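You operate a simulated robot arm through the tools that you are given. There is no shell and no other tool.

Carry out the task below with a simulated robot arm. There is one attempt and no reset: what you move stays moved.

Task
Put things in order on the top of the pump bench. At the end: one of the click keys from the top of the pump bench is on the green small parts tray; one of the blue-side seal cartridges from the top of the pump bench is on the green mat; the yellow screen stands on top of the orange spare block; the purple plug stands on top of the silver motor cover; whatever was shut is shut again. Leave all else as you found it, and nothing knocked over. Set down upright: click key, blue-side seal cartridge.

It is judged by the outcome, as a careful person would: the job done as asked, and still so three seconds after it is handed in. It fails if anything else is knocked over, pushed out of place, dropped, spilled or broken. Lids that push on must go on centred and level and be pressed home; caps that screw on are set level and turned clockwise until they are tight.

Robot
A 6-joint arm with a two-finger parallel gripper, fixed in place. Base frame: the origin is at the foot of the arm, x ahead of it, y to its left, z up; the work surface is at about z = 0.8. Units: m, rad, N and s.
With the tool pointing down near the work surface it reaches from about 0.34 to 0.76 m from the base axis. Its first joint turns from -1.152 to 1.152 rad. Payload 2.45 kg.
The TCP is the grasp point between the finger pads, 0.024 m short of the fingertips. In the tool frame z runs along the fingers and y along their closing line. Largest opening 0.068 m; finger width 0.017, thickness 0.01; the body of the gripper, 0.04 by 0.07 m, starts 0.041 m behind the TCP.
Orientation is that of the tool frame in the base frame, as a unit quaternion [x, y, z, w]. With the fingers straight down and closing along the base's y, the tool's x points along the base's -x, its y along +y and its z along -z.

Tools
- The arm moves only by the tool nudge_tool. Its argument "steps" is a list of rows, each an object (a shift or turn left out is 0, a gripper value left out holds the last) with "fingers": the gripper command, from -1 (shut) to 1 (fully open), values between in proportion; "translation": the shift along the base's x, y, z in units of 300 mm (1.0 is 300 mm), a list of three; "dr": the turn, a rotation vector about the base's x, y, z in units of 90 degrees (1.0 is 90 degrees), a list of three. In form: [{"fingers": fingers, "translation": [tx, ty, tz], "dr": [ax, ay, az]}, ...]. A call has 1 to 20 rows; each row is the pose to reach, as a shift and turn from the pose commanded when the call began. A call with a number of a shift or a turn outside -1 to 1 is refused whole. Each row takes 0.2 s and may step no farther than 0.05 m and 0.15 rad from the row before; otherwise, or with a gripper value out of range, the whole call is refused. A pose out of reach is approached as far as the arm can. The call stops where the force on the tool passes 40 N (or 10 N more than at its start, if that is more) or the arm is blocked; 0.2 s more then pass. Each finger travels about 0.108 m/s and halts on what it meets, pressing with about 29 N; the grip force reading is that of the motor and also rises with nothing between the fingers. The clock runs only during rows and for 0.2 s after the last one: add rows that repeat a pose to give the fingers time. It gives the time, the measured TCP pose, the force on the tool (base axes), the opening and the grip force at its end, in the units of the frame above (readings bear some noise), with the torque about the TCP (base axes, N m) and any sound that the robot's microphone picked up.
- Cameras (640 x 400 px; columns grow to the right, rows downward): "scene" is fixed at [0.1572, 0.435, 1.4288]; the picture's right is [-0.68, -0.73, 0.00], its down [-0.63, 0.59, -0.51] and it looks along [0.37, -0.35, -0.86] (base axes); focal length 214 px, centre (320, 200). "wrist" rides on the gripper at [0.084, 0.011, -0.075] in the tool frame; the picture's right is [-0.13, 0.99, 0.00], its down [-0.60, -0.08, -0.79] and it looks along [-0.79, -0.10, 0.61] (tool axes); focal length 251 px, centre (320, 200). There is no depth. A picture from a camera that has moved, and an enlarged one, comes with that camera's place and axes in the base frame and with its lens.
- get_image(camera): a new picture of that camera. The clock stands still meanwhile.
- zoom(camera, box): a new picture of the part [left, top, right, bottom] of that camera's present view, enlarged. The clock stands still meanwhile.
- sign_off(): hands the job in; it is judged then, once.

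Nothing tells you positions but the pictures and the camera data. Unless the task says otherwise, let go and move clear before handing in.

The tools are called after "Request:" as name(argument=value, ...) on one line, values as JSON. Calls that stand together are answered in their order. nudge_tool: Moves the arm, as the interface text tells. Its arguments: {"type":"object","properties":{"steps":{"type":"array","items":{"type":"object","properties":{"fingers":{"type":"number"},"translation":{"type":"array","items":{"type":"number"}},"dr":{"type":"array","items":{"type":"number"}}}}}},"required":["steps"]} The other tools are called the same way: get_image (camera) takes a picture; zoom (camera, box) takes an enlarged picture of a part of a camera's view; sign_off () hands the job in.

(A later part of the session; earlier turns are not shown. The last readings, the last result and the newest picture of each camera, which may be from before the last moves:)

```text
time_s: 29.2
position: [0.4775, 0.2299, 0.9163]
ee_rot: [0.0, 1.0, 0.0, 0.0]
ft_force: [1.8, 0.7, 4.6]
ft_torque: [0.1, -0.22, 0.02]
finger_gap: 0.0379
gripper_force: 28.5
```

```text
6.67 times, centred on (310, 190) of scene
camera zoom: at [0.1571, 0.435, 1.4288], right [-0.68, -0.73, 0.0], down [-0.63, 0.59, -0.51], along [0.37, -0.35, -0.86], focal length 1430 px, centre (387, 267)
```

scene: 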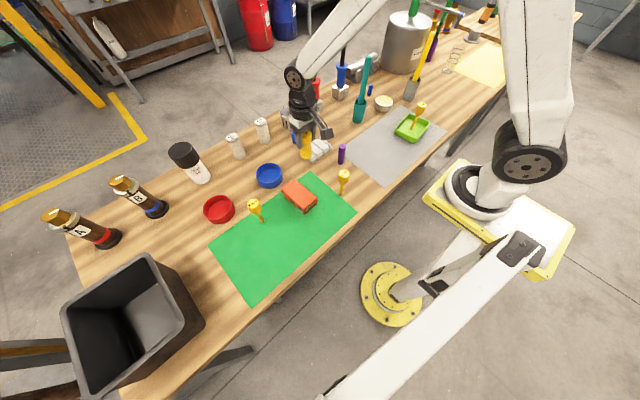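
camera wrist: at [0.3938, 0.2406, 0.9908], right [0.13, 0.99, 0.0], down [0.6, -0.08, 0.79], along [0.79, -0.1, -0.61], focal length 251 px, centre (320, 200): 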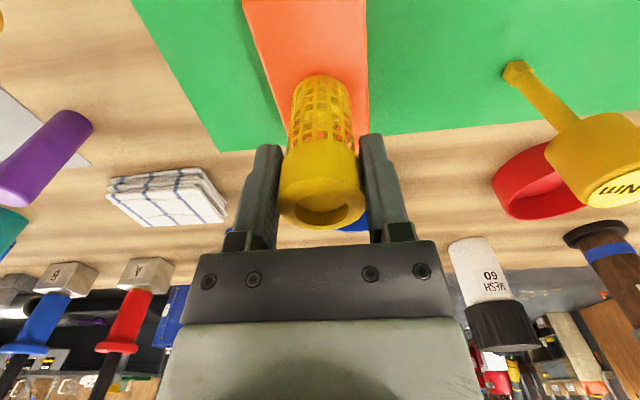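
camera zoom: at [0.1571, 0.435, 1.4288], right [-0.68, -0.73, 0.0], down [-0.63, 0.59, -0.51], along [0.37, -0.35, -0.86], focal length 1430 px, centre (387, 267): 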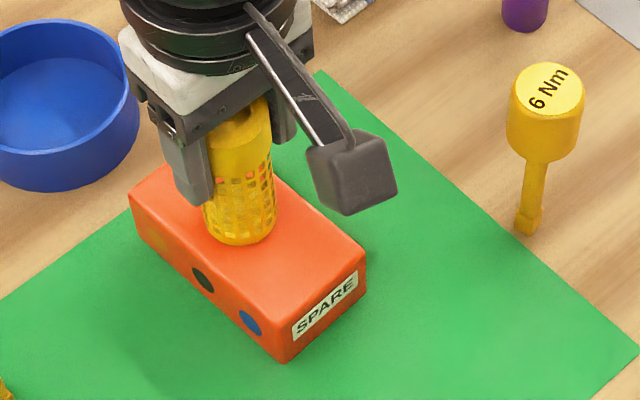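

Block hasn't moved and the screen sits on it with light contact. I'll release gradually.

Request:
nudge_tool(steps=[{"fingers": -1, "translation": [0, 0, 0.0015]}, {"fingers": 0.15, "translation": [0, 0, 0.0015]}, {"fingers": 0.3, "translation": [0, 0, 0.0015]}, {"fingers": 0.5, "translation": [0, 0, 0.0015]}, {"fingers": 0.8, "translation": [0, 0, 0.0015]}, {"fingers": 1, "translation": [0, 0, 0.0015]}, {"fingers": 1, "translation": [0, 0, 0.0015]}])

Request:
get_image(camera="wrist")

Request:
zoom(camera="scene", box=[280, 160, 340, 220])

```text
time_s: 30.8
position: [0.4798, 0.2292, 0.916]
ee_rot: [0.0, 1.0, 0.0, 0.001]
ft_force: [0.6, 0.1, 0.2]
ft_torque: [0.0, 0.05, -0.01]
finger_gap: 0.0681
gripper_force: 0.1
```

```text
taken
camera wrist: at [0.3945, 0.2401, 0.992], right [0.13, 0.99, 0.0], down [0.6, -0.08, 0.79], along [0.79, -0.1, -0.61], focal length 251 px, centre (320, 200)
```

wrist: 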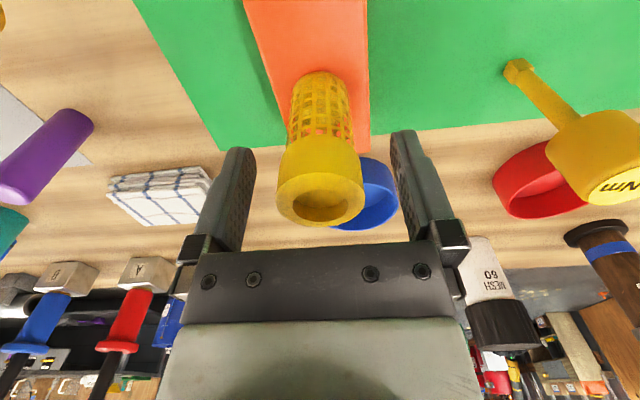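

```text
6.67 times, centred on (310, 190) of scene
camera zoom: at [0.1572, 0.435, 1.4288], right [-0.68, -0.73, 0.0], down [-0.63, 0.59, -0.51], along [0.37, -0.35, -0.86], focal length 1430 px, centre (387, 267)
```

zoom: 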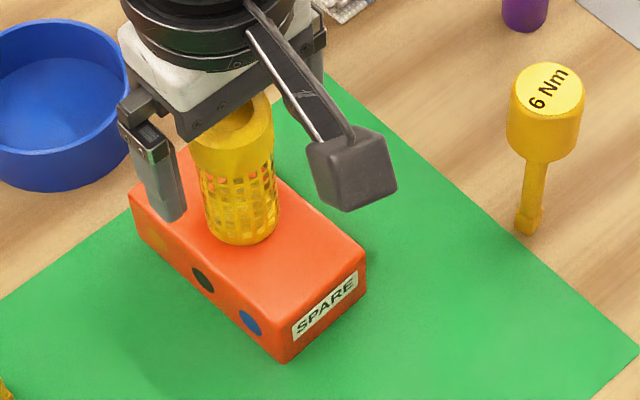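

Released. I'll rise straight up and inspect whether the screen stands true.

Request:
nudge_tool(steps=[{"fingers": 1, "translation": [0, 0, 0.05]}, {"fingers": 1, "translation": [0, 0, 0.13]}, {"fingers": 1, "translation": [0, 0, 0.25]}, {"fingers": 1, "translation": [0, 0, 0.38]}, {"fingers": 1, "translation": [0, -0.1, 0.45]}, {"fingers": 1, "translation": [0, -0.2, 0.45]}, {"fingers": 1, "translation": [0, -0.3, 0.45]}, {"fingers": 1, "translation": [-0.05, -0.4, 0.45]}, {"fingers": 1, "translation": [-0.1, -0.5, 0.45]}, {"fingers": 1, "translation": [-0.15, -0.6, 0.45]}, {"fingers": 1, "translation": [-0.15, -0.7, 0.45]}, {"fingers": 1, "translation": [-0.15, -0.7, 0.45]}])

Request:
get_image(camera="wrist")

Request:
zoom(camera="scene", box=[280, 160, 340, 220])

Request:
get_image(camera="scene")

```text
time_s: 33.4
position: [0.4341, 0.0213, 1.0533]
ee_rot: [-0.001, 1.0, 0.0, 0.0]
ft_force: [-0.3, -0.6, 1.3]
ft_torque: [0.01, -0.01, 0.02]
finger_gap: 0.0681
gripper_force: 0.1
```

```text
taken
camera wrist: at [0.3494, 0.0316, 1.1285], right [0.13, 0.99, 0.0], down [0.6, -0.08, 0.79], along [0.79, -0.1, -0.61], focal length 251 px, centre (320, 200)
```

wrist: 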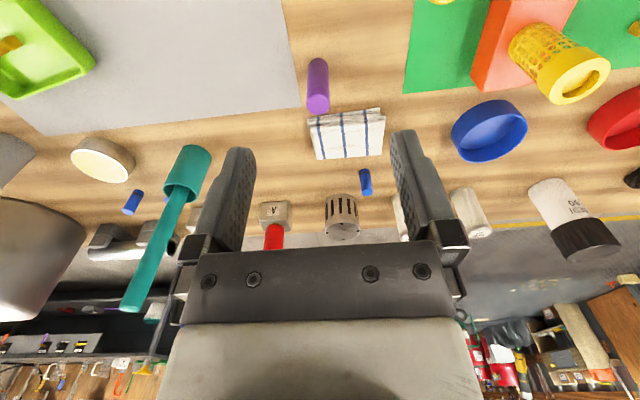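

```text
6.67 times, centred on (310, 190) of scene
camera zoom: at [0.1572, 0.435, 1.4288], right [-0.68, -0.73, 0.0], down [-0.63, 0.59, -0.51], along [0.37, -0.35, -0.86], focal length 1430 px, centre (387, 267)
```

zoom: 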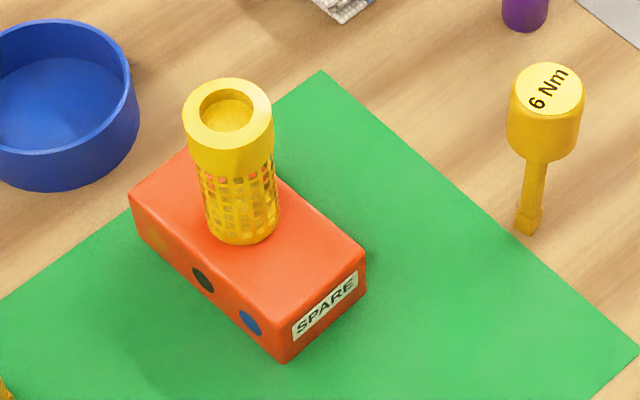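

```text
taken
```

scene: 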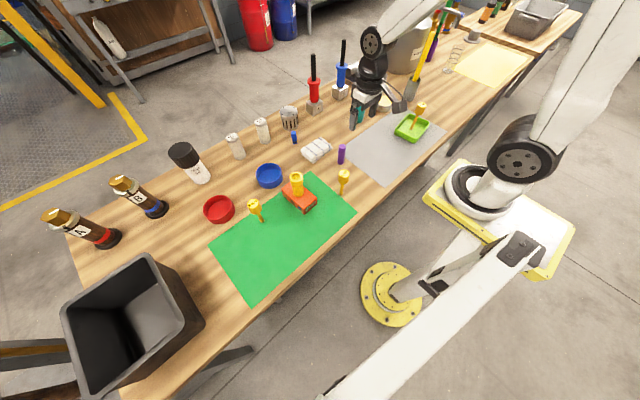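

The screen stands upright on the block. Next is the purple plug and the motor cover; let me look more closely at both to fix their positions.

Request:
zoom(camera="wrist", box=[300, 180, 380, 250])

Request:
zoom(camera="wrist", box=[280, 40, 380, 120])

Request:
zoom(camera="scene", box=[270, 95, 310, 145])

Request:
zoom(camera="scene", box=[320, 130, 370, 180])

```text
5.71 times, centred on (340, 215) of wrist
camera zoom: at [0.3494, 0.0316, 1.1285], right [0.13, 0.99, 0.0], down [0.6, -0.08, 0.79], along [0.79, -0.1, -0.61], focal length 1437 px, centre (206, 114)
```

zoom: 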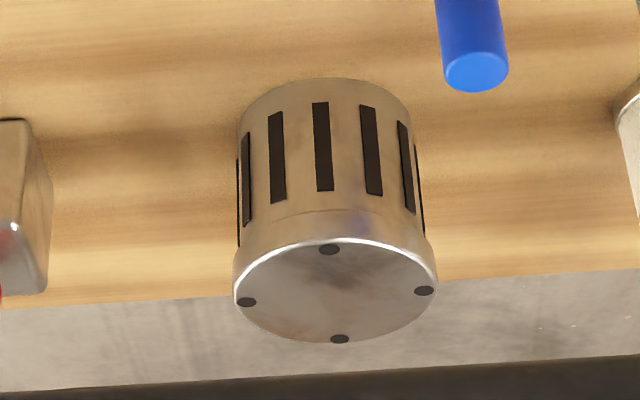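

```text
5.00 times, centred on (330, 80) of wrist
camera zoom: at [0.3494, 0.0316, 1.1285], right [0.13, 0.99, 0.0], down [0.6, -0.08, 0.79], along [0.79, -0.1, -0.61], focal length 1257 px, centre (270, 800)
```

zoom: 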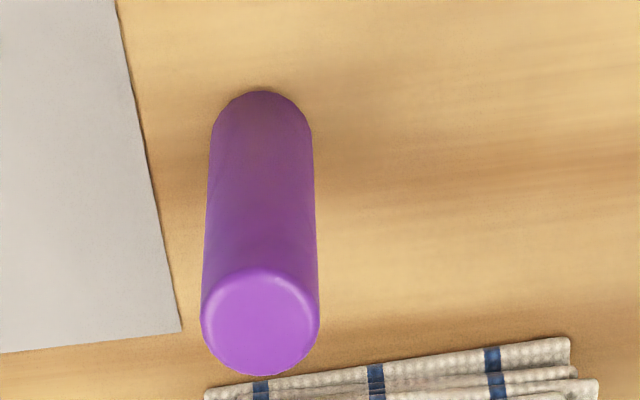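

```text
8.00 times, centred on (290, 120) of scene
camera zoom: at [0.1572, 0.435, 1.4288], right [-0.68, -0.73, 0.0], down [-0.63, 0.59, -0.51], along [0.37, -0.35, -0.86], focal length 1716 px, centre (560, 840)
```

zoom: 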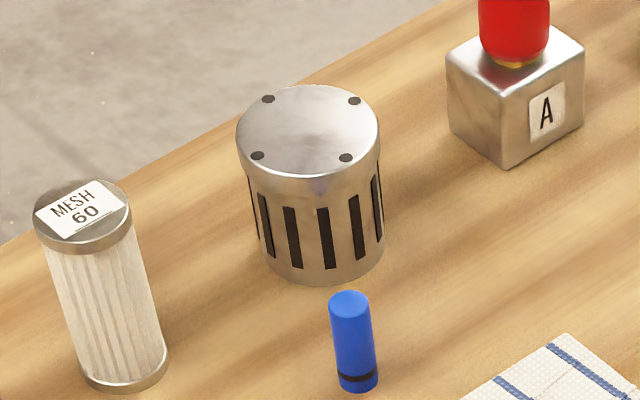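

```text
8.00 times, centred on (345, 155) of scene
camera zoom: at [0.1572, 0.435, 1.4288], right [-0.68, -0.73, 0.0], down [-0.63, 0.59, -0.51], along [0.37, -0.35, -0.86], focal length 1716 px, centre (120, 560)
```

zoom: 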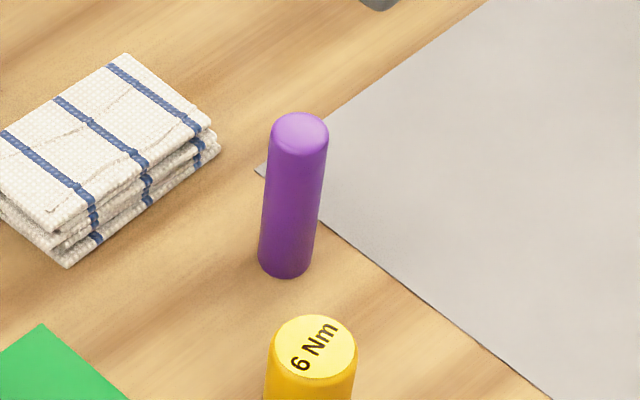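

Triangulating gives the plug at ≈(0.497, 0.011) with top z≈0.886 and the cover's top centre at ≈(0.782, 0.022, 0.874). Before picking the plug I'll test whether the straight-down tool reaches over the cover.

Request:
nudge_tool(steps=[{"fingers": 1, "translation": [0.12, 0, 0]}, {"fingers": 1, "translation": [0.25, 0, 0]}, {"fingers": 1, "translation": [0.38, 0, 0]}, {"fingers": 1, "translation": [0.51, 0, 0]}, {"fingers": 1, "translation": [0.64, 0, 0]}, {"fingers": 1, "translation": [0.77, 0, 0]}, {"fingers": 1, "translation": [0.87, 0, 0]}, {"fingers": 1, "translation": [0.87, 0, 0]}])

Request:
get_image(camera="wrist")

```text
time_s: 35.2
position: [0.6948, 0.0196, 1.0516]
ee_rot: [-0.001, 1.0, -0.001, 0.0]
ft_force: [-0.5, 0.5, -0.5]
ft_torque: [0.03, 0.01, -0.02]
finger_gap: 0.0682
gripper_force: 0.2
```

```text
taken
camera wrist: at [0.6106, 0.0305, 1.1274], right [0.13, 0.99, 0.0], down [0.6, -0.08, 0.79], along [0.79, -0.1, -0.61], focal length 251 px, centre (320, 200)
```

wrist: 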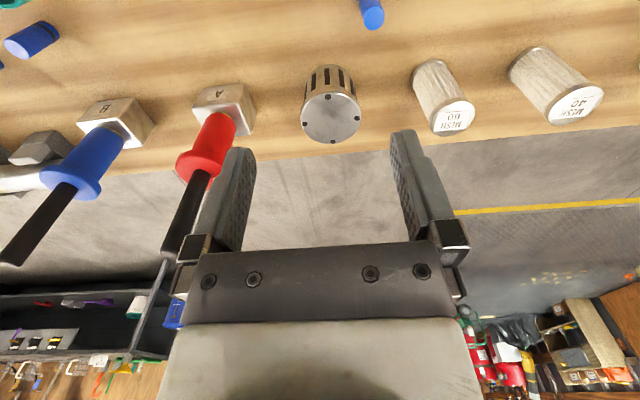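

Request:
nudge_tool(steps=[{"fingers": 1, "translation": [0.1, 0, -0.1]}, {"fingers": 1, "translation": [0.2, 0.003, -0.2]}, {"fingers": 1, "translation": [0.295, 0.003, -0.28]}, {"fingers": 1, "translation": [0.295, 0.003, -0.28]}, {"fingers": 1, "translation": [0.295, 0.003, -0.28]}])

Request:
get_image(camera="wrist")

Request:
zoom(camera="scene", box=[230, 40, 370, 140])

```text
time_s: 36.4
position: [0.7724, 0.0202, 0.9682]
ee_rot: [0.0, 1.0, 0.0, -0.001]
ft_force: [-0.4, 0.2, -0.5]
ft_torque: [-0.02, -0.05, -0.02]
finger_gap: 0.068
gripper_force: 0.1
out of reach, approached as far as the arm can: row 3, 4, 5
```

```text
taken
camera wrist: at [0.6871, 0.0308, 1.0433], right [0.13, 0.99, 0.0], down [0.6, -0.08, 0.79], along [0.79, -0.1, -0.61], focal length 251 px, centre (320, 200)
```

wrist: 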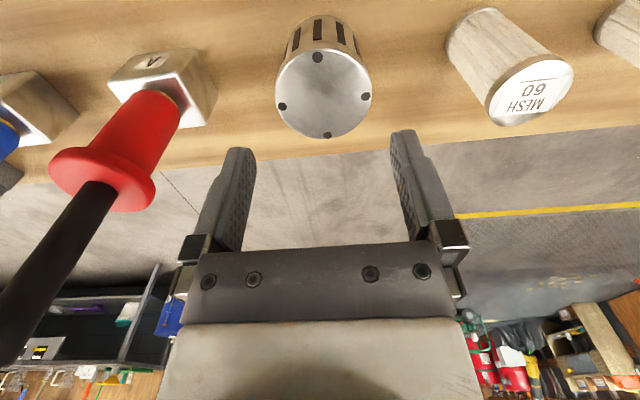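

```text
4.00 times, centred on (300, 90) of scene
camera zoom: at [0.1572, 0.435, 1.4288], right [-0.68, -0.73, 0.0], down [-0.63, 0.59, -0.51], along [0.37, -0.35, -0.86], focal length 858 px, centre (400, 640)
```

zoom: 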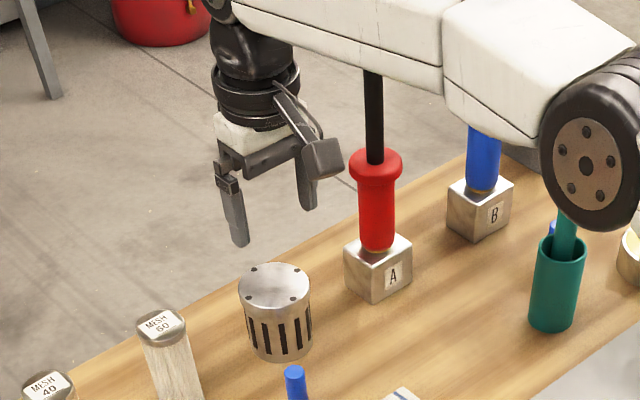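

The vertical tool tops out at x≈0.772, about 12 mm short of the cover's centre. A slight outward tilt (about 0.2 rad around the closing line) should give the extra reach; I'll check the scene first and test it here in free air.

Request:
get_image(camera="scene")

Request:
nudge_tool(steps=[{"fingers": 1, "translation": [0, 0, 0.02], "dr": [0, -0.05, 0]}, {"fingers": 1, "translation": [0, 0, 0.02], "dr": [0, -0.1, 0]}, {"fingers": 1, "translation": [0, 0, 0.02], "dr": [0, -0.127, 0]}, {"fingers": 1, "translation": [0, 0, 0.02], "dr": [0, -0.127, 0]}])

Request:
get_image(camera="wrist")

```text
taken
```

scene: 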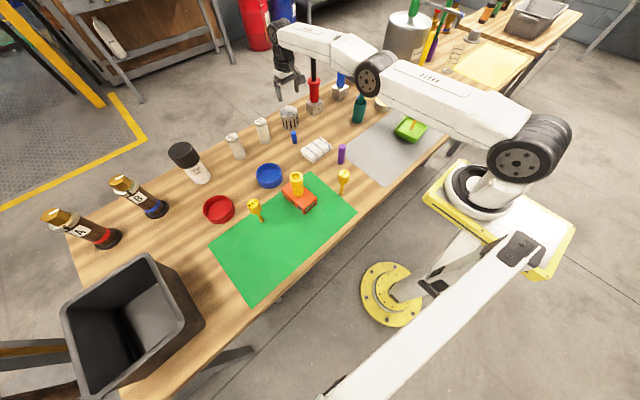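

```text
time_s: 37.4
position: [0.7724, 0.0189, 0.9741]
ee_rot: [0.0, 0.995, 0.0, 0.1]
ft_force: [0.4, -0.5, 0.9]
ft_torque: [-0.01, 0.0, 0.02]
finger_gap: 0.0681
gripper_force: 0.1
```

```text
taken
camera wrist: at [0.6745, 0.0311, 1.0316], right [0.13, 0.99, 0.03], down [0.43, -0.08, 0.9], along [0.89, -0.1, -0.44], focal length 251 px, centre (320, 200)
```

wrist: 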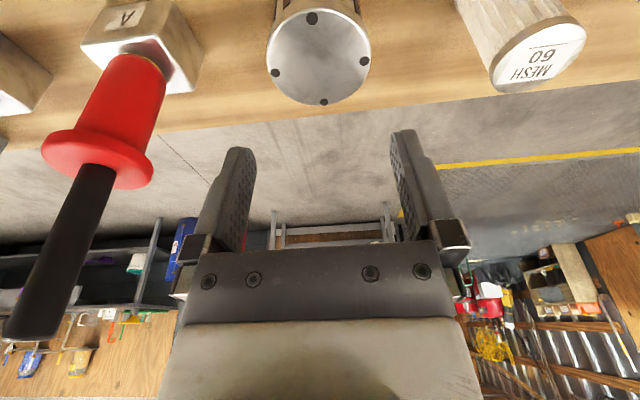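

The tilted pose is reachable here. I'll test the actual place pose (x≈0.784, z≈0.935) in free air above the cover.

Request:
nudge_tool(steps=[{"fingers": 1, "translation": [0.02, 0.005, -0.05]}, {"fingers": 1, "translation": [0.04, 0.005, -0.1]}, {"fingers": 1, "translation": [0.04, 0.005, -0.13]}, {"fingers": 1, "translation": [0.04, 0.005, -0.13]}])

Request:
get_image(camera="wrist")

Request:
zoom(camera="scene", box=[240, 50, 360, 140])

```text
time_s: 38.4
position: [0.7847, 0.0221, 0.934]
ee_rot: [0.0, 0.995, 0.0, 0.099]
ft_force: [-0.2, 0.3, 0.7]
ft_torque: [0.0, 0.0, -0.02]
finger_gap: 0.068
gripper_force: 0.1
```

```text
taken
camera wrist: at [0.686, 0.0334, 0.9914], right [0.13, 0.99, 0.03], down [0.43, -0.08, 0.9], along [0.89, -0.1, -0.44], focal length 251 px, centre (320, 200)
```

wrist: 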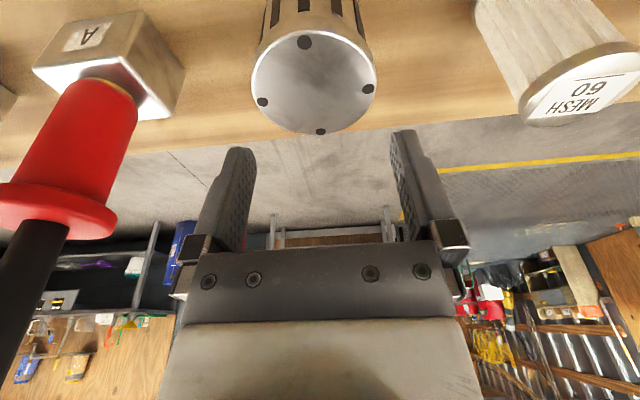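

```text
4.44 times, centred on (300, 95) of scene
camera zoom: at [0.1572, 0.435, 1.4288], right [-0.68, -0.73, 0.0], down [-0.63, 0.59, -0.51], along [0.37, -0.35, -0.86], focal length 953 px, centre (409, 667)
```

zoom: 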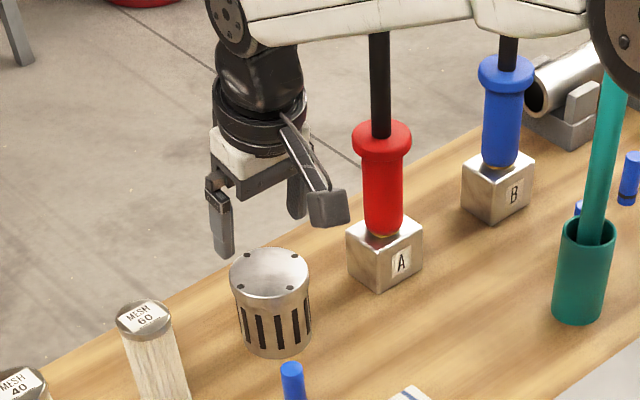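

The place pose is reachable, and the cover's top centre is confirmed at ≈(0.784, 0.0205). Keeping this tilt, I'll retreat up and back to above the purple plug at ≈(0.497, 0.011).

Request:
nudge_tool(steps=[{"fingers": 1, "translation": [0, 0, 0.1]}, {"fingers": 1, "translation": [-0.02, 0, 0.23]}, {"fingers": 1, "translation": [-0.06, 0, 0.35]}, {"fingers": 1, "translation": [-0.15, 0, 0.387]}, {"fingers": 1, "translation": [-0.27, -0.01, 0.387]}, {"fingers": 1, "translation": [-0.4, -0.02, 0.387]}, {"fingers": 1, "translation": [-0.53, -0.03, 0.387]}, {"fingers": 1, "translation": [-0.66, -0.037, 0.387]}, {"fingers": 1, "translation": [-0.79, -0.037, 0.387]}, {"fingers": 1, "translation": [-0.9, -0.037, 0.387]}, {"fingers": 1, "translation": [-0.96, -0.037, 0.33]}, {"fingers": 1, "translation": [-0.96, -0.037, 0.2]}, {"fingers": 1, "translation": [-0.96, -0.037, 0.1]}, {"fingers": 1, "translation": [-0.96, -0.037, 0.1]}])

Request:
get_image(camera="wrist")

Request:
zoom(camera="scene", box=[290, 90, 410, 190])

```text
time_s: 41.4
position: [0.4965, 0.0101, 0.9666]
ee_rot: [0.0, 0.995, -0.001, 0.1]
ft_force: [-0.1, 0.8, -0.2]
ft_torque: [0.03, 0.01, 0.02]
finger_gap: 0.0683
gripper_force: 0.0
```

```text
taken
camera wrist: at [0.3983, 0.0213, 1.0229], right [0.13, 0.99, 0.03], down [0.43, -0.08, 0.9], along [0.89, -0.1, -0.44], focal length 251 px, centre (320, 200)
```

wrist: 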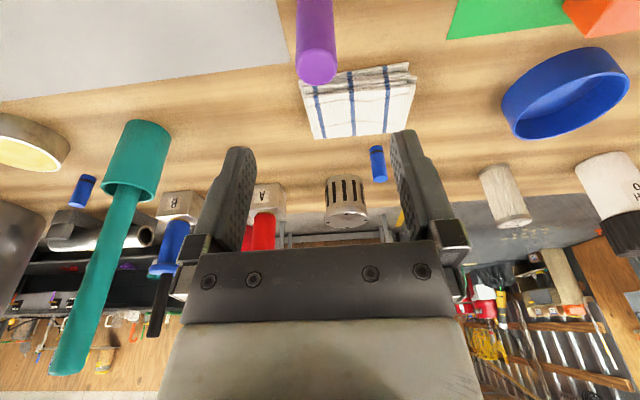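

```text
4.00 times, centred on (350, 140) of scene
camera zoom: at [0.1572, 0.435, 1.4288], right [-0.68, -0.73, 0.0], down [-0.63, 0.59, -0.51], along [0.37, -0.35, -0.86], focal length 858 px, centre (200, 440)
```

zoom: 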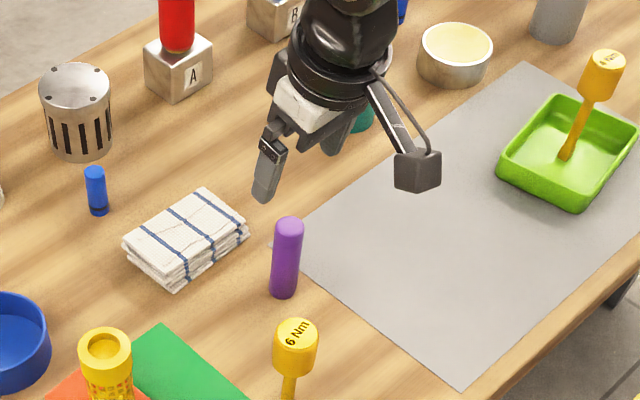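

The plug lines up at ≈(0.496, 0.011). I'll lower around it with the tilt held.

Request:
nudge_tool(steps=[{"fingers": 1, "translation": [0, 0.001, -0.08]}, {"fingers": 1, "translation": [0, 0.001, -0.16]}, {"fingers": 1, "translation": [0, 0.001, -0.24]}, {"fingers": 1, "translation": [0, 0.001, -0.31]}, {"fingers": 1, "translation": [0, 0.001, -0.355]}, {"fingers": 1, "translation": [0, 0.001, -0.355]}])

Request:
get_image(camera="wrist")

Request:
zoom(camera="scene", box=[310, 110, 390, 180])

```text
time_s: 42.8
position: [0.4965, 0.0099, 0.8588]
ee_rot: [0.0, 0.995, 0.0, 0.1]
ft_force: [0.0, 0.4, 0.0]
ft_torque: [-0.03, -0.03, 0.0]
finger_gap: 0.0676
gripper_force: 0.1
```

```text
taken
camera wrist: at [0.3987, 0.0213, 0.9159], right [0.13, 0.99, 0.03], down [0.43, -0.08, 0.9], along [0.89, -0.1, -0.44], focal length 251 px, centre (320, 200)
```

wrist: 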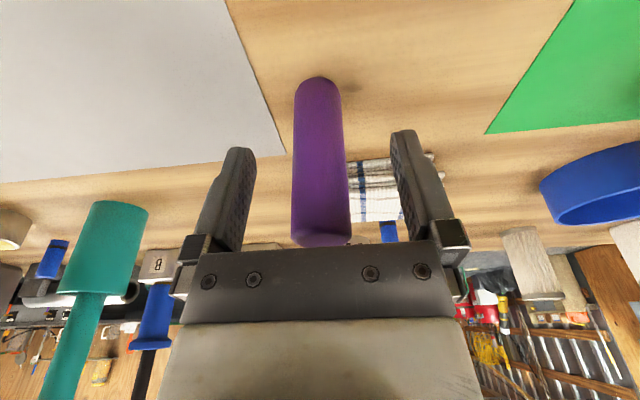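

```text
5.71 times, centred on (350, 145) of scene
camera zoom: at [0.1572, 0.435, 1.4288], right [-0.68, -0.73, 0.0], down [-0.63, 0.59, -0.51], along [0.37, -0.35, -0.86], focal length 1226 px, centre (149, 514)
```

zoom: 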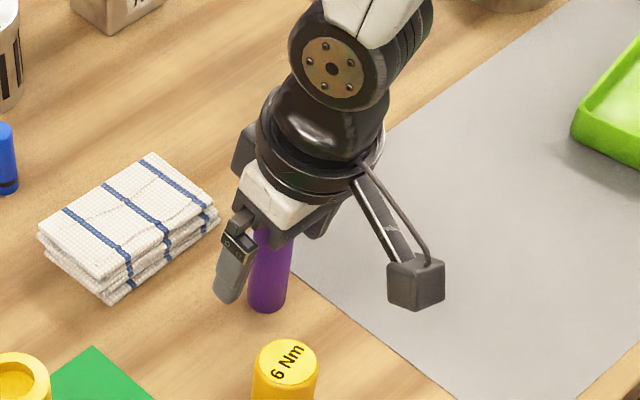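

The plug is centred between the pads; closing.

Request:
nudge_tool(steps=[{"fingers": 0.4, "translation": [0, 0, 0]}, {"fingers": 0.0, "translation": [0, 0, 0]}, {"fingers": -0.15, "translation": [0, 0, 0]}, {"fingers": -0.3, "translation": [0, 0, 0]}, {"fingers": -1, "translation": [0, 0, 0]}, {"fingers": -1, "translation": [0, 0, 0]}])

Request:
get_image(camera="wrist")

```text
time_s: 44.2
position: [0.4965, 0.0106, 0.8588]
ee_rot: [0.001, 0.995, 0.001, 0.098]
ft_force: [-0.1, -1.1, -0.3]
ft_torque: [-0.01, -0.04, 0.03]
finger_gap: 0.0247
gripper_force: 28.9
```

```text
taken
camera wrist: at [0.3986, 0.0213, 0.9161], right [0.13, 0.99, 0.03], down [0.43, -0.08, 0.9], along [0.89, -0.1, -0.44], focal length 251 px, centre (320, 200)
```

wrist: 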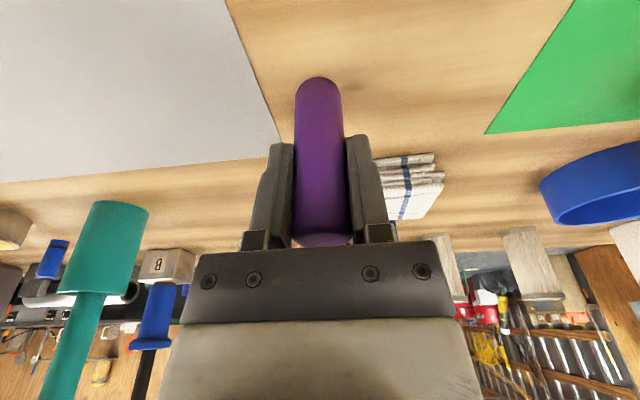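

Gripped (25 mm). I'll lift 0.13 m and carry it out over the cover, stopping a few cm above.

Request:
nudge_tool(steps=[{"fingers": -1, "translation": [0, 0, 0.06]}, {"fingers": -1, "translation": [0, 0, 0.17]}, {"fingers": -1, "translation": [0, 0, 0.29]}, {"fingers": -1, "translation": [0, 0, 0.4]}, {"fingers": -1, "translation": [0.05, 0.005, 0.43]}, {"fingers": -1, "translation": [0.15, 0.01, 0.43]}, {"fingers": -1, "translation": [0.26, 0.02, 0.43]}, {"fingers": -1, "translation": [0.37, 0.03, 0.43]}, {"fingers": -1, "translation": [0.48, 0.033, 0.43]}, {"fingers": -1, "translation": [0.59, 0.033, 0.43]}, {"fingers": -1, "translation": [0.7, 0.033, 0.43]}, {"fingers": -1, "translation": [0.8, 0.033, 0.43]}, {"fingers": -1, "translation": [0.88, 0.033, 0.43]}, {"fingers": -1, "translation": [0.93, 0.033, 0.43]}, {"fingers": -1, "translation": [0.958, 0.033, 0.43]}, {"fingers": -1, "translation": [0.958, 0.033, 0.38]}, {"fingers": -1, "translation": [0.958, 0.033, 0.34]}, {"fingers": -1, "translation": [0.958, 0.033, 0.34]}])

Request:
get_image(camera="wrist")

Request:
zoom(camera="scene", box=[250, 60, 340, 140])

```text
time_s: 48.0
position: [0.7841, 0.0215, 0.9602]
ee_rot: [0.0, 0.995, 0.0, 0.1]
ft_force: [-0.4, 0.2, -0.3]
ft_torque: [-0.01, 0.01, 0.02]
finger_gap: 0.025
gripper_force: 29.0
```

```text
taken
camera wrist: at [0.6865, 0.0318, 1.0173], right [0.13, 0.99, 0.03], down [0.43, -0.08, 0.9], along [0.89, -0.1, -0.44], focal length 251 px, centre (320, 200)
```

wrist: 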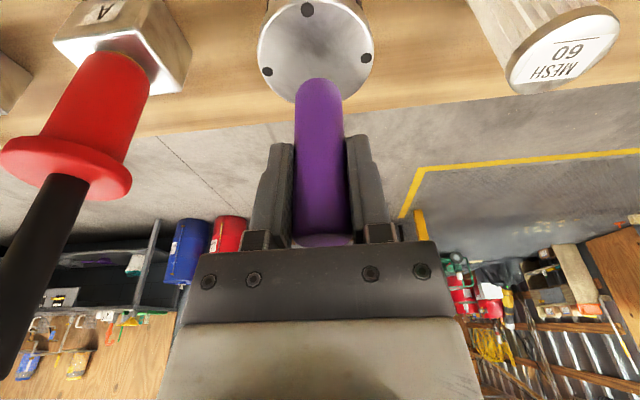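

```text
5.00 times, centred on (295, 100) of scene
camera zoom: at [0.1572, 0.435, 1.4288], right [-0.68, -0.73, 0.0], down [-0.63, 0.59, -0.51], along [0.37, -0.35, -0.86], focal length 1072 px, centre (445, 700)
```

zoom: 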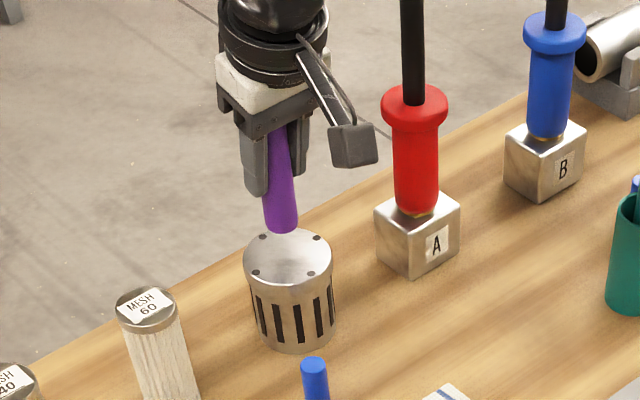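

The plug hangs vertically over the cover's centre. Lowering close, then creeping.

Request:
nudge_tool(steps=[{"fingers": -1, "translation": [0, -0.002, -0.025]}, {"fingers": -1, "translation": [0, -0.002, -0.045]}, {"fingers": -1, "translation": [0, -0.002, -0.058]}, {"fingers": -1, "translation": [0, -0.002, -0.058]}])

Request:
zoom(camera="scene", box=[265, 85, 325, 135])

```text
time_s: 49.0
position: [0.7835, 0.0185, 0.942]
ee_rot: [0.0, 0.995, 0.0, 0.1]
ft_force: [-0.4, -0.5, -0.6]
ft_torque: [0.04, 0.01, -0.02]
finger_gap: 0.0248
gripper_force: 28.6
```

```text
8.00 times, centred on (295, 110) of scene
camera zoom: at [0.1572, 0.435, 1.4288], right [-0.68, -0.73, 0.0], down [-0.63, 0.59, -0.51], along [0.37, -0.35, -0.86], focal length 1716 px, centre (520, 920)
```

zoom: 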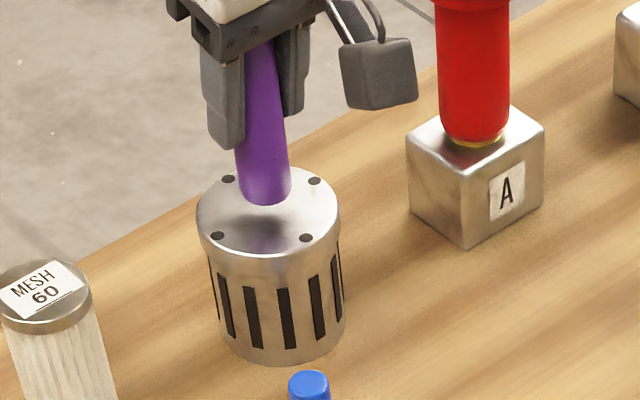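

Request:
nudge_tool(steps=[{"fingers": -1, "translation": [0, 0.002, -0.005]}, {"fingers": -1, "translation": [0, 0.002, -0.01]}, {"fingers": -1, "translation": [0, 0.002, -0.014]}, {"fingers": -1, "translation": [0, 0.002, -0.014]}])

```text
time_s: 50.0
position: [0.7841, 0.0209, 0.9383]
ee_rot: [-0.001, 0.995, 0.0, 0.1]
ft_force: [0.2, -0.2, 1.0]
ft_torque: [0.02, 0.03, 0.01]
finger_gap: 0.025
gripper_force: 29.1
```

Request:
nudge_tool(steps=[{"fingers": -1, "translation": [0, 0, -0.003]}, {"fingers": -1, "translation": [0, 0, -0.006]}, {"fingers": -1, "translation": [0, 0, -0.006]}])

```text
time_s: 50.8
position: [0.783, 0.0199, 0.9368]
ee_rot: [0.0, 0.995, -0.001, 0.1]
ft_force: [-0.6, 0.2, -1.2]
ft_torque: [-0.01, -0.01, -0.04]
finger_gap: 0.0249
gripper_force: 29.4
```

Request:
nudge_tool(steps=[{"fingers": -1, "translation": [0, 0, -0.003]}, {"fingers": -1, "translation": [0, 0, -0.006]}, {"fingers": -1, "translation": [0, 0, -0.006]}])

```text
time_s: 51.6
position: [0.7834, 0.0208, 0.9348]
ee_rot: [0.0, 0.995, 0.0, 0.099]
ft_force: [0.8, -1.0, -0.7]
ft_torque: [-0.04, -0.01, -0.01]
finger_gap: 0.0248
gripper_force: 28.6
```

Request:
nudge_tool(steps=[{"fingers": -1, "translation": [0, 0, -0.003]}, {"fingers": -1, "translation": [0, 0, -0.005]}, {"fingers": -1, "translation": [0, 0, -0.005]}])

Request:
zoom(camera="scene", box=[275, 95, 315, 125])

```text
time_s: 52.4
position: [0.7845, 0.0218, 0.9336]
ee_rot: [0.0, 0.995, 0.0, 0.099]
ft_force: [-0.6, -0.1, -0.2]
ft_torque: [-0.02, 0.02, 0.01]
finger_gap: 0.025
gripper_force: 29.0
```

```text
13.33 times, centred on (295, 110) of scene
camera zoom: at [0.1572, 0.435, 1.4288], right [-0.68, -0.73, 0.0], down [-0.63, 0.59, -0.51], along [0.37, -0.35, -0.86], focal length 2860 px, centre (653, 1400)
```

zoom: 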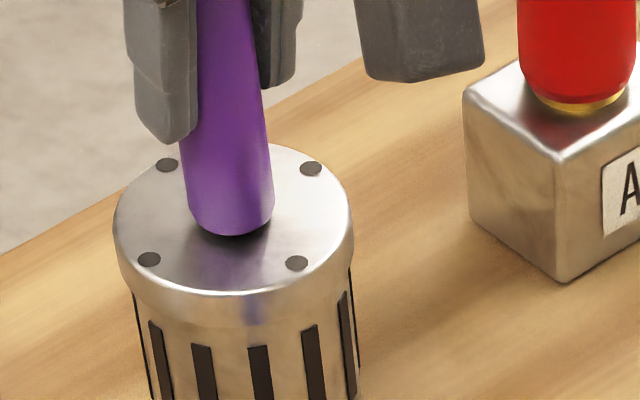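

Request:
nudge_tool(steps=[{"fingers": -1, "translation": [0, 0, -0.003]}, {"fingers": -1, "translation": [0, 0, -0.005]}, {"fingers": -1, "translation": [0, 0, -0.005]}])

```text
time_s: 53.2
position: [0.7844, 0.0212, 0.9319]
ee_rot: [0.0, 0.995, 0.0, 0.099]
ft_force: [0.2, 0.2, -0.7]
ft_torque: [0.01, 0.02, -0.01]
finger_gap: 0.0251
gripper_force: 29.5
```

Request:
nudge_tool(steps=[{"fingers": -1, "translation": [0, 0, -0.003]}, {"fingers": -1, "translation": [0, 0, -0.004]}, {"fingers": -1, "translation": [0, 0, -0.004]}])

```text
time_s: 54.0
position: [0.7845, 0.0199, 0.9312]
ee_rot: [-0.001, 0.995, 0.0, 0.099]
ft_force: [0.2, -0.9, -0.6]
ft_torque: [-0.03, -0.04, 0.01]
finger_gap: 0.025
gripper_force: 29.1
```

Request:
nudge_tool(steps=[{"fingers": -1, "translation": [0, 0, -0.003]}, {"fingers": -1, "translation": [0, 0, -0.004]}, {"fingers": -1, "translation": [0, 0, -0.004]}])

Request:
zoom(camera="scene", box=[275, 95, 315, 125])

```text
time_s: 54.8
position: [0.7835, 0.0214, 0.9313]
ee_rot: [0.0, 0.995, 0.0, 0.101]
ft_force: [0.0, -1.3, 7.3]
ft_torque: [-0.04, -0.02, 0.05]
finger_gap: 0.025
gripper_force: 29.3
```

```text
13.33 times, centred on (295, 110) of scene
camera zoom: at [0.157, 0.435, 1.4289], right [-0.68, -0.73, 0.0], down [-0.63, 0.59, -0.51], along [0.37, -0.35, -0.86], focal length 2860 px, centre (653, 1400)
```

zoom: 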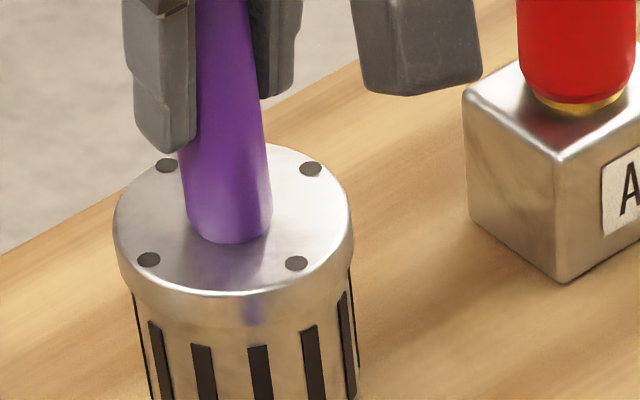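

Contact is made (7 N) at the centre of the cover. I'll ease slightly and release gradually.

Request:
nudge_tool(steps=[{"fingers": -1, "translation": [0, 0, 0.001]}, {"fingers": -0.22, "translation": [0, 0, 0.001]}, {"fingers": -0.15, "translation": [0, 0, 0.001]}, {"fingers": 0.0, "translation": [0, 0, 0.001]}, {"fingers": 0.3, "translation": [0, 0, 0.001]}, {"fingers": 0.7, "translation": [0, 0, 0.001]}, {"fingers": 1, "translation": [0, 0, 0.001]}, {"fingers": 1, "translation": [0, 0, 0.001]}])

Request:
get_image(camera="wrist")

Request:
zoom(camera="scene", box=[265, 75, 325, 125])

```text
time_s: 56.6
position: [0.7835, 0.0224, 0.9294]
ee_rot: [0.0, 0.995, 0.0, 0.099]
ft_force: [-1.0, -0.3, -0.5]
ft_torque: [-0.02, -0.01, -0.02]
finger_gap: 0.0679
gripper_force: 0.1
```

```text
taken
camera wrist: at [0.6863, 0.0321, 0.9872], right [0.13, 0.99, 0.03], down [0.43, -0.08, 0.9], along [0.89, -0.1, -0.44], focal length 251 px, centre (320, 200)
```

wrist: 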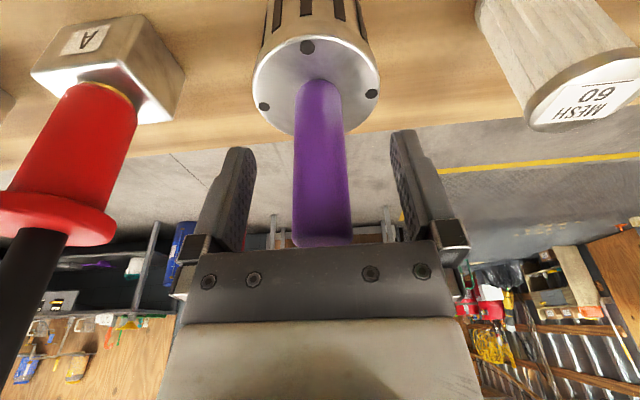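

```text
8.00 times, centred on (295, 100) of scene
camera zoom: at [0.1572, 0.435, 1.4288], right [-0.68, -0.73, 0.0], down [-0.63, 0.59, -0.51], along [0.37, -0.35, -0.86], focal length 1716 px, centre (520, 1000)
```

zoom: 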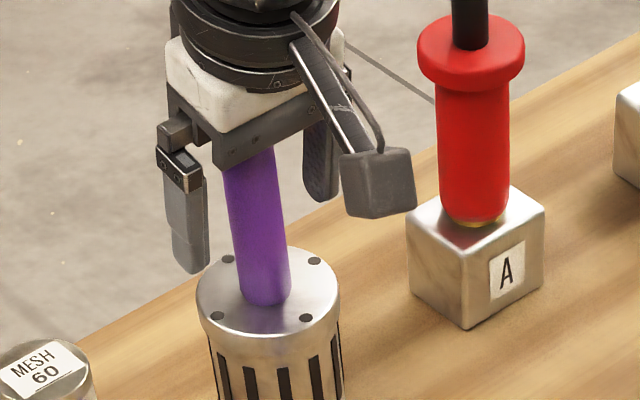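

The plug stands on the cover. I'll withdraw up and back, then restore the tool to vertical and look at the blue cartridge.

Request:
nudge_tool(steps=[{"fingers": 1, "translation": [0, 0, 0.08]}, {"fingers": 1, "translation": [0, 0, 0.18]}, {"fingers": 1, "translation": [-0.03, 0, 0.3]}, {"fingers": 1, "translation": [-0.12, 0, 0.4]}, {"fingers": 1, "translation": [-0.24, 0.02, 0.43], "dr": [0, 0.03, 0]}, {"fingers": 1, "translation": [-0.36, 0.05, 0.43], "dr": [0, 0.07, 0]}, {"fingers": 1, "translation": [-0.45, 0.1, 0.43], "dr": [0, 0.11, 0]}, {"fingers": 1, "translation": [-0.5, 0.16, 0.43], "dr": [0, 0.1275, 0]}, {"fingers": 1, "translation": [-0.5, 0.16, 0.43], "dr": [0, 0.1275, 0]}])

Request:
get_image(camera="wrist")

Request:
get_image(camera="scene")

```text
time_s: 58.6
position: [0.635, 0.0699, 1.0599]
ee_rot: [0.0, 1.0, 0.0, -0.001]
ft_force: [-0.4, -0.2, 0.4]
ft_torque: [0.0, 0.03, 0.0]
finger_gap: 0.0677
gripper_force: 0.1
```

```text
taken
camera wrist: at [0.5491, 0.0811, 1.136], right [0.13, 0.99, 0.0], down [0.6, -0.08, 0.79], along [0.79, -0.1, -0.61], focal length 251 px, centre (320, 200)
```

wrist: 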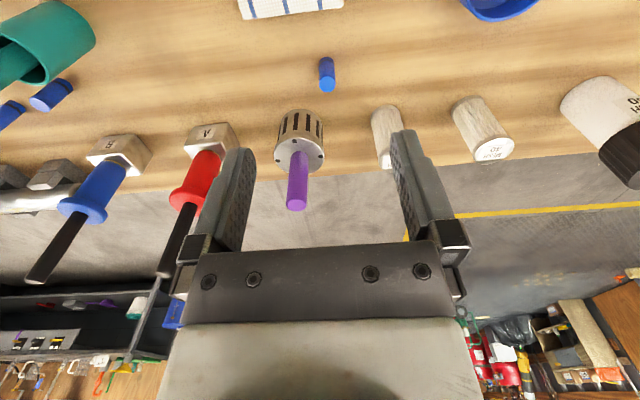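

```text
taken
```

scene: 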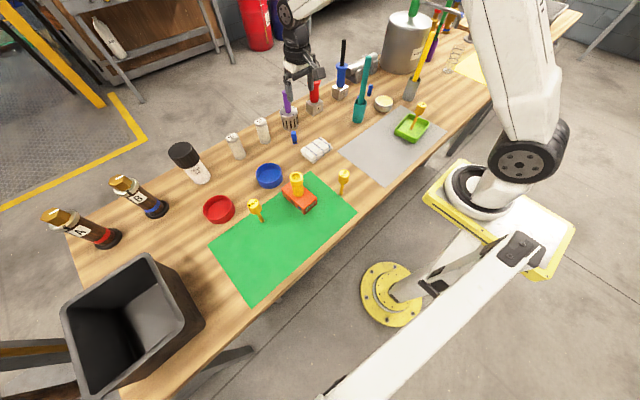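

All placed items stand. The cartridge nearest the cover is at ≈(0.697, 0.0705), ~52 mm tall. I'll hover above it.

Request:
nudge_tool(steps=[{"fingers": 1, "translation": [0.07, 0, -0.07]}, {"fingers": 1, "translation": [0.15, 0.002, -0.17]}, {"fingers": 1, "translation": [0.207, 0.002, -0.28]}, {"fingers": 1, "translation": [0.207, 0.002, -0.4]}, {"fingers": 1, "translation": [0.207, 0.002, -0.5]}, {"fingers": 1, "translation": [0.207, 0.002, -0.5]}])

Request:
get_image(camera="wrist")

Request:
zoom(camera="scene", box=[250, 60, 350, 150])

```text
time_s: 60.0
position: [0.6974, 0.0704, 0.9055]
ee_rot: [0.001, 1.0, 0.0, 0.0]
ft_force: [-0.5, 0.4, -0.3]
ft_torque: [0.03, 0.0, -0.03]
finger_gap: 0.0679
gripper_force: 0.0
```

```text
taken
camera wrist: at [0.6127, 0.0809, 0.982], right [0.13, 0.99, 0.0], down [0.6, -0.08, 0.79], along [0.79, -0.1, -0.61], focal length 251 px, centre (320, 200)
```

wrist: 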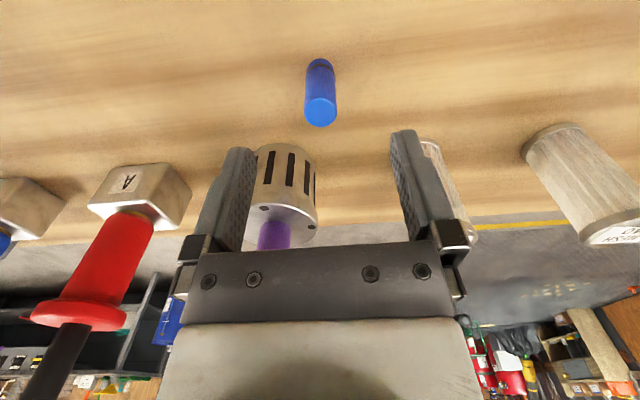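

```text
4.44 times, centred on (300, 105) of scene
camera zoom: at [0.1572, 0.435, 1.4288], right [-0.68, -0.73, 0.0], down [-0.63, 0.59, -0.51], along [0.37, -0.35, -0.86], focal length 953 px, centre (409, 622)
```

zoom: 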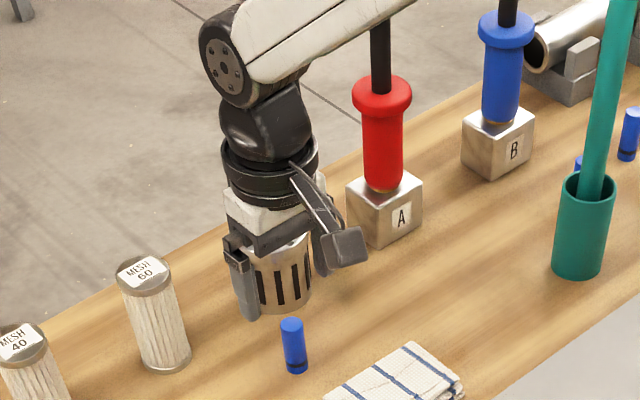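

Aligned within 1 mm. I'll lower around the cartridge.

Request:
nudge_tool(steps=[{"fingers": 1, "translation": [-0.002, 0, -0.06]}, {"fingers": 1, "translation": [-0.002, 0, -0.12]}, {"fingers": 1, "translation": [-0.002, 0, -0.18]}, {"fingers": 1, "translation": [-0.002, 0, -0.225]}, {"fingers": 1, "translation": [-0.002, 0, -0.225]}])

Request:
get_image(camera="wrist")

Request:
zoom(camera="scene", box=[250, 60, 350, 150])

```text
time_s: 61.2
position: [0.6954, 0.0697, 0.8416]
ee_rot: [0.0, 1.0, 0.001, 0.001]
ft_force: [0.2, 0.1, 1.0]
ft_torque: [-0.02, 0.0, 0.03]
finger_gap: 0.0679
gripper_force: 0.0
```

```text
taken
camera wrist: at [0.6105, 0.0808, 0.9173], right [0.13, 0.99, 0.0], down [0.6, -0.08, 0.79], along [0.79, -0.1, -0.61], focal length 251 px, centre (320, 200)
```

wrist: 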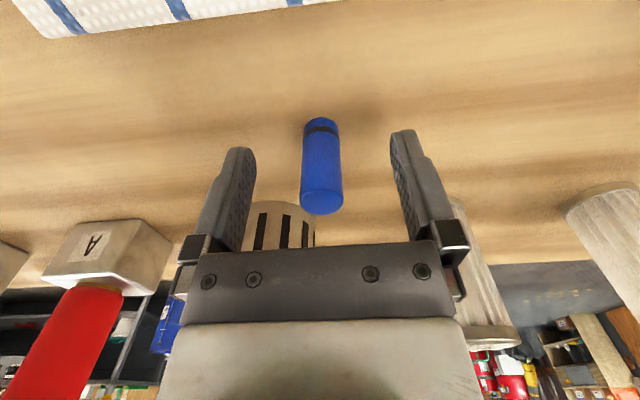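

```text
4.44 times, centred on (300, 105) of scene
camera zoom: at [0.1572, 0.435, 1.4288], right [-0.68, -0.73, 0.0], down [-0.63, 0.59, -0.51], along [0.37, -0.35, -0.86], focal length 953 px, centre (409, 622)
```

zoom: 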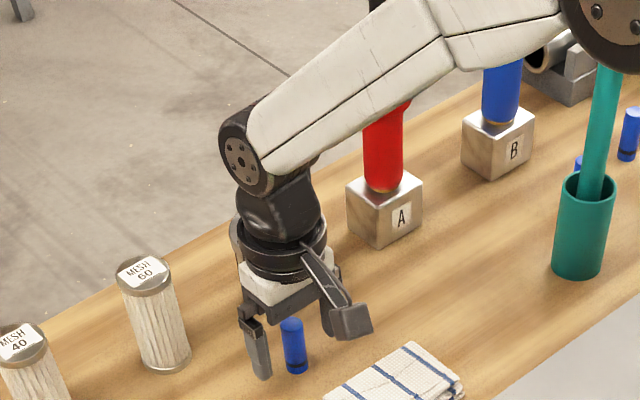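

Centred; closing on the cartridge.

Request:
nudge_tool(steps=[{"fingers": 0.3, "translation": [0, 0.001, 0]}, {"fingers": -0.1, "translation": [0, 0.001, 0]}, {"fingers": -0.35, "translation": [0, 0.001, 0]}, {"fingers": -0.5, "translation": [0, 0.001, 0]}, {"fingers": -1, "translation": [0, 0.001, 0]}, {"fingers": -1, "translation": [0, 0.001, 0]}])

Request:
get_image(camera="wrist")

```text
time_s: 62.6
position: [0.6948, 0.069, 0.8415]
ee_rot: [0.0, 1.0, 0.0, 0.0]
ft_force: [0.5, -0.3, 0.0]
ft_torque: [0.01, 0.0, -0.03]
finger_gap: 0.0187
gripper_force: 28.9
```

```text
taken
camera wrist: at [0.6102, 0.0809, 0.9175], right [0.13, 0.99, 0.0], down [0.6, -0.08, 0.79], along [0.79, -0.1, -0.61], focal length 251 px, centre (320, 200)
```

wrist: 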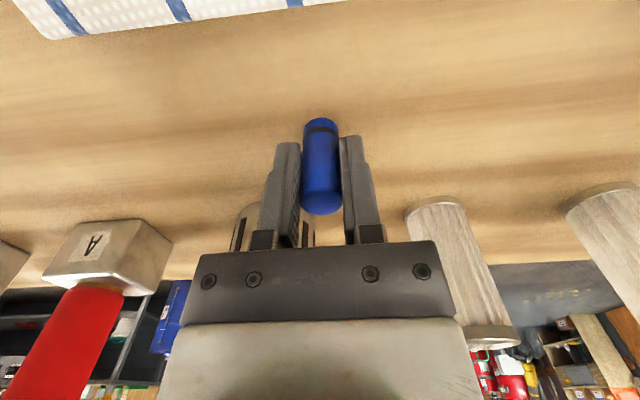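

Gripped (19 mm). I'll lift it straight up to a height clearing the stacked screen, then carry it toward the open area of the green mat.

Request:
nudge_tool(steps=[{"fingers": -1, "translation": [0, 0, 0.06]}, {"fingers": -1, "translation": [0, 0, 0.17]}, {"fingers": -1, "translation": [0, 0, 0.3]}, {"fingers": -1, "translation": [0, 0, 0.43]}, {"fingers": -1, "translation": [0, 0, 0.56]}, {"fingers": -1, "translation": [-0.02, 0.02, 0.68]}, {"fingers": -1, "translation": [-0.08, 0.066, 0.71]}, {"fingers": -1, "translation": [-0.16, 0.132, 0.71]}, {"fingers": -1, "translation": [-0.25, 0.206, 0.71]}, {"fingers": -1, "translation": [-0.34, 0.28, 0.71]}, {"fingers": -1, "translation": [-0.43, 0.355, 0.71]}, {"fingers": -1, "translation": [-0.52, 0.43, 0.71]}, {"fingers": -1, "translation": [-0.6, 0.495, 0.71]}, {"fingers": -1, "translation": [-0.65, 0.536, 0.71]}, {"fingers": -1, "translation": [-0.65, 0.536, 0.71]}])

Request:
get_image(camera="wrist")

Request:
get_image(camera="scene")

```text
time_s: 65.8
position: [0.5013, 0.2317, 1.0534]
ee_rot: [0.0, 1.0, 0.0, 0.0]
ft_force: [-0.3, 0.8, -0.3]
ft_torque: [0.05, -0.01, 0.0]
finger_gap: 0.0189
gripper_force: 28.8
```

```text
taken
camera wrist: at [0.4164, 0.2433, 1.1301], right [0.13, 0.99, 0.0], down [0.6, -0.08, 0.79], along [0.79, -0.1, -0.61], focal length 251 px, centre (320, 200)
```

wrist: 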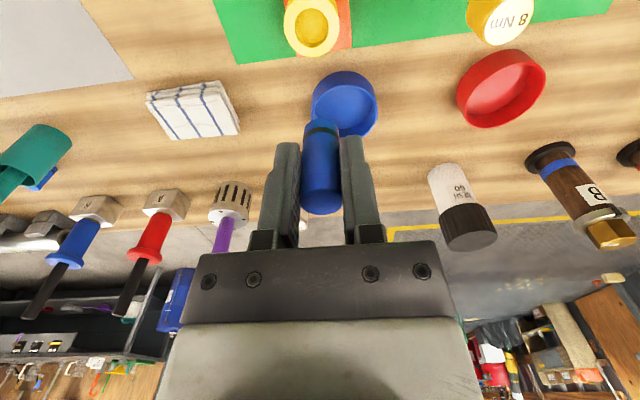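

```text
taken
```

scene: 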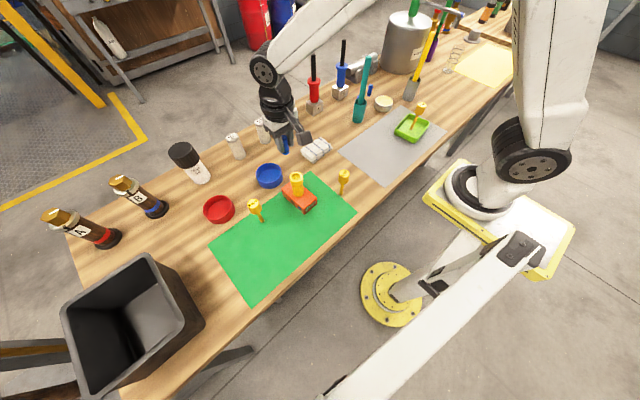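

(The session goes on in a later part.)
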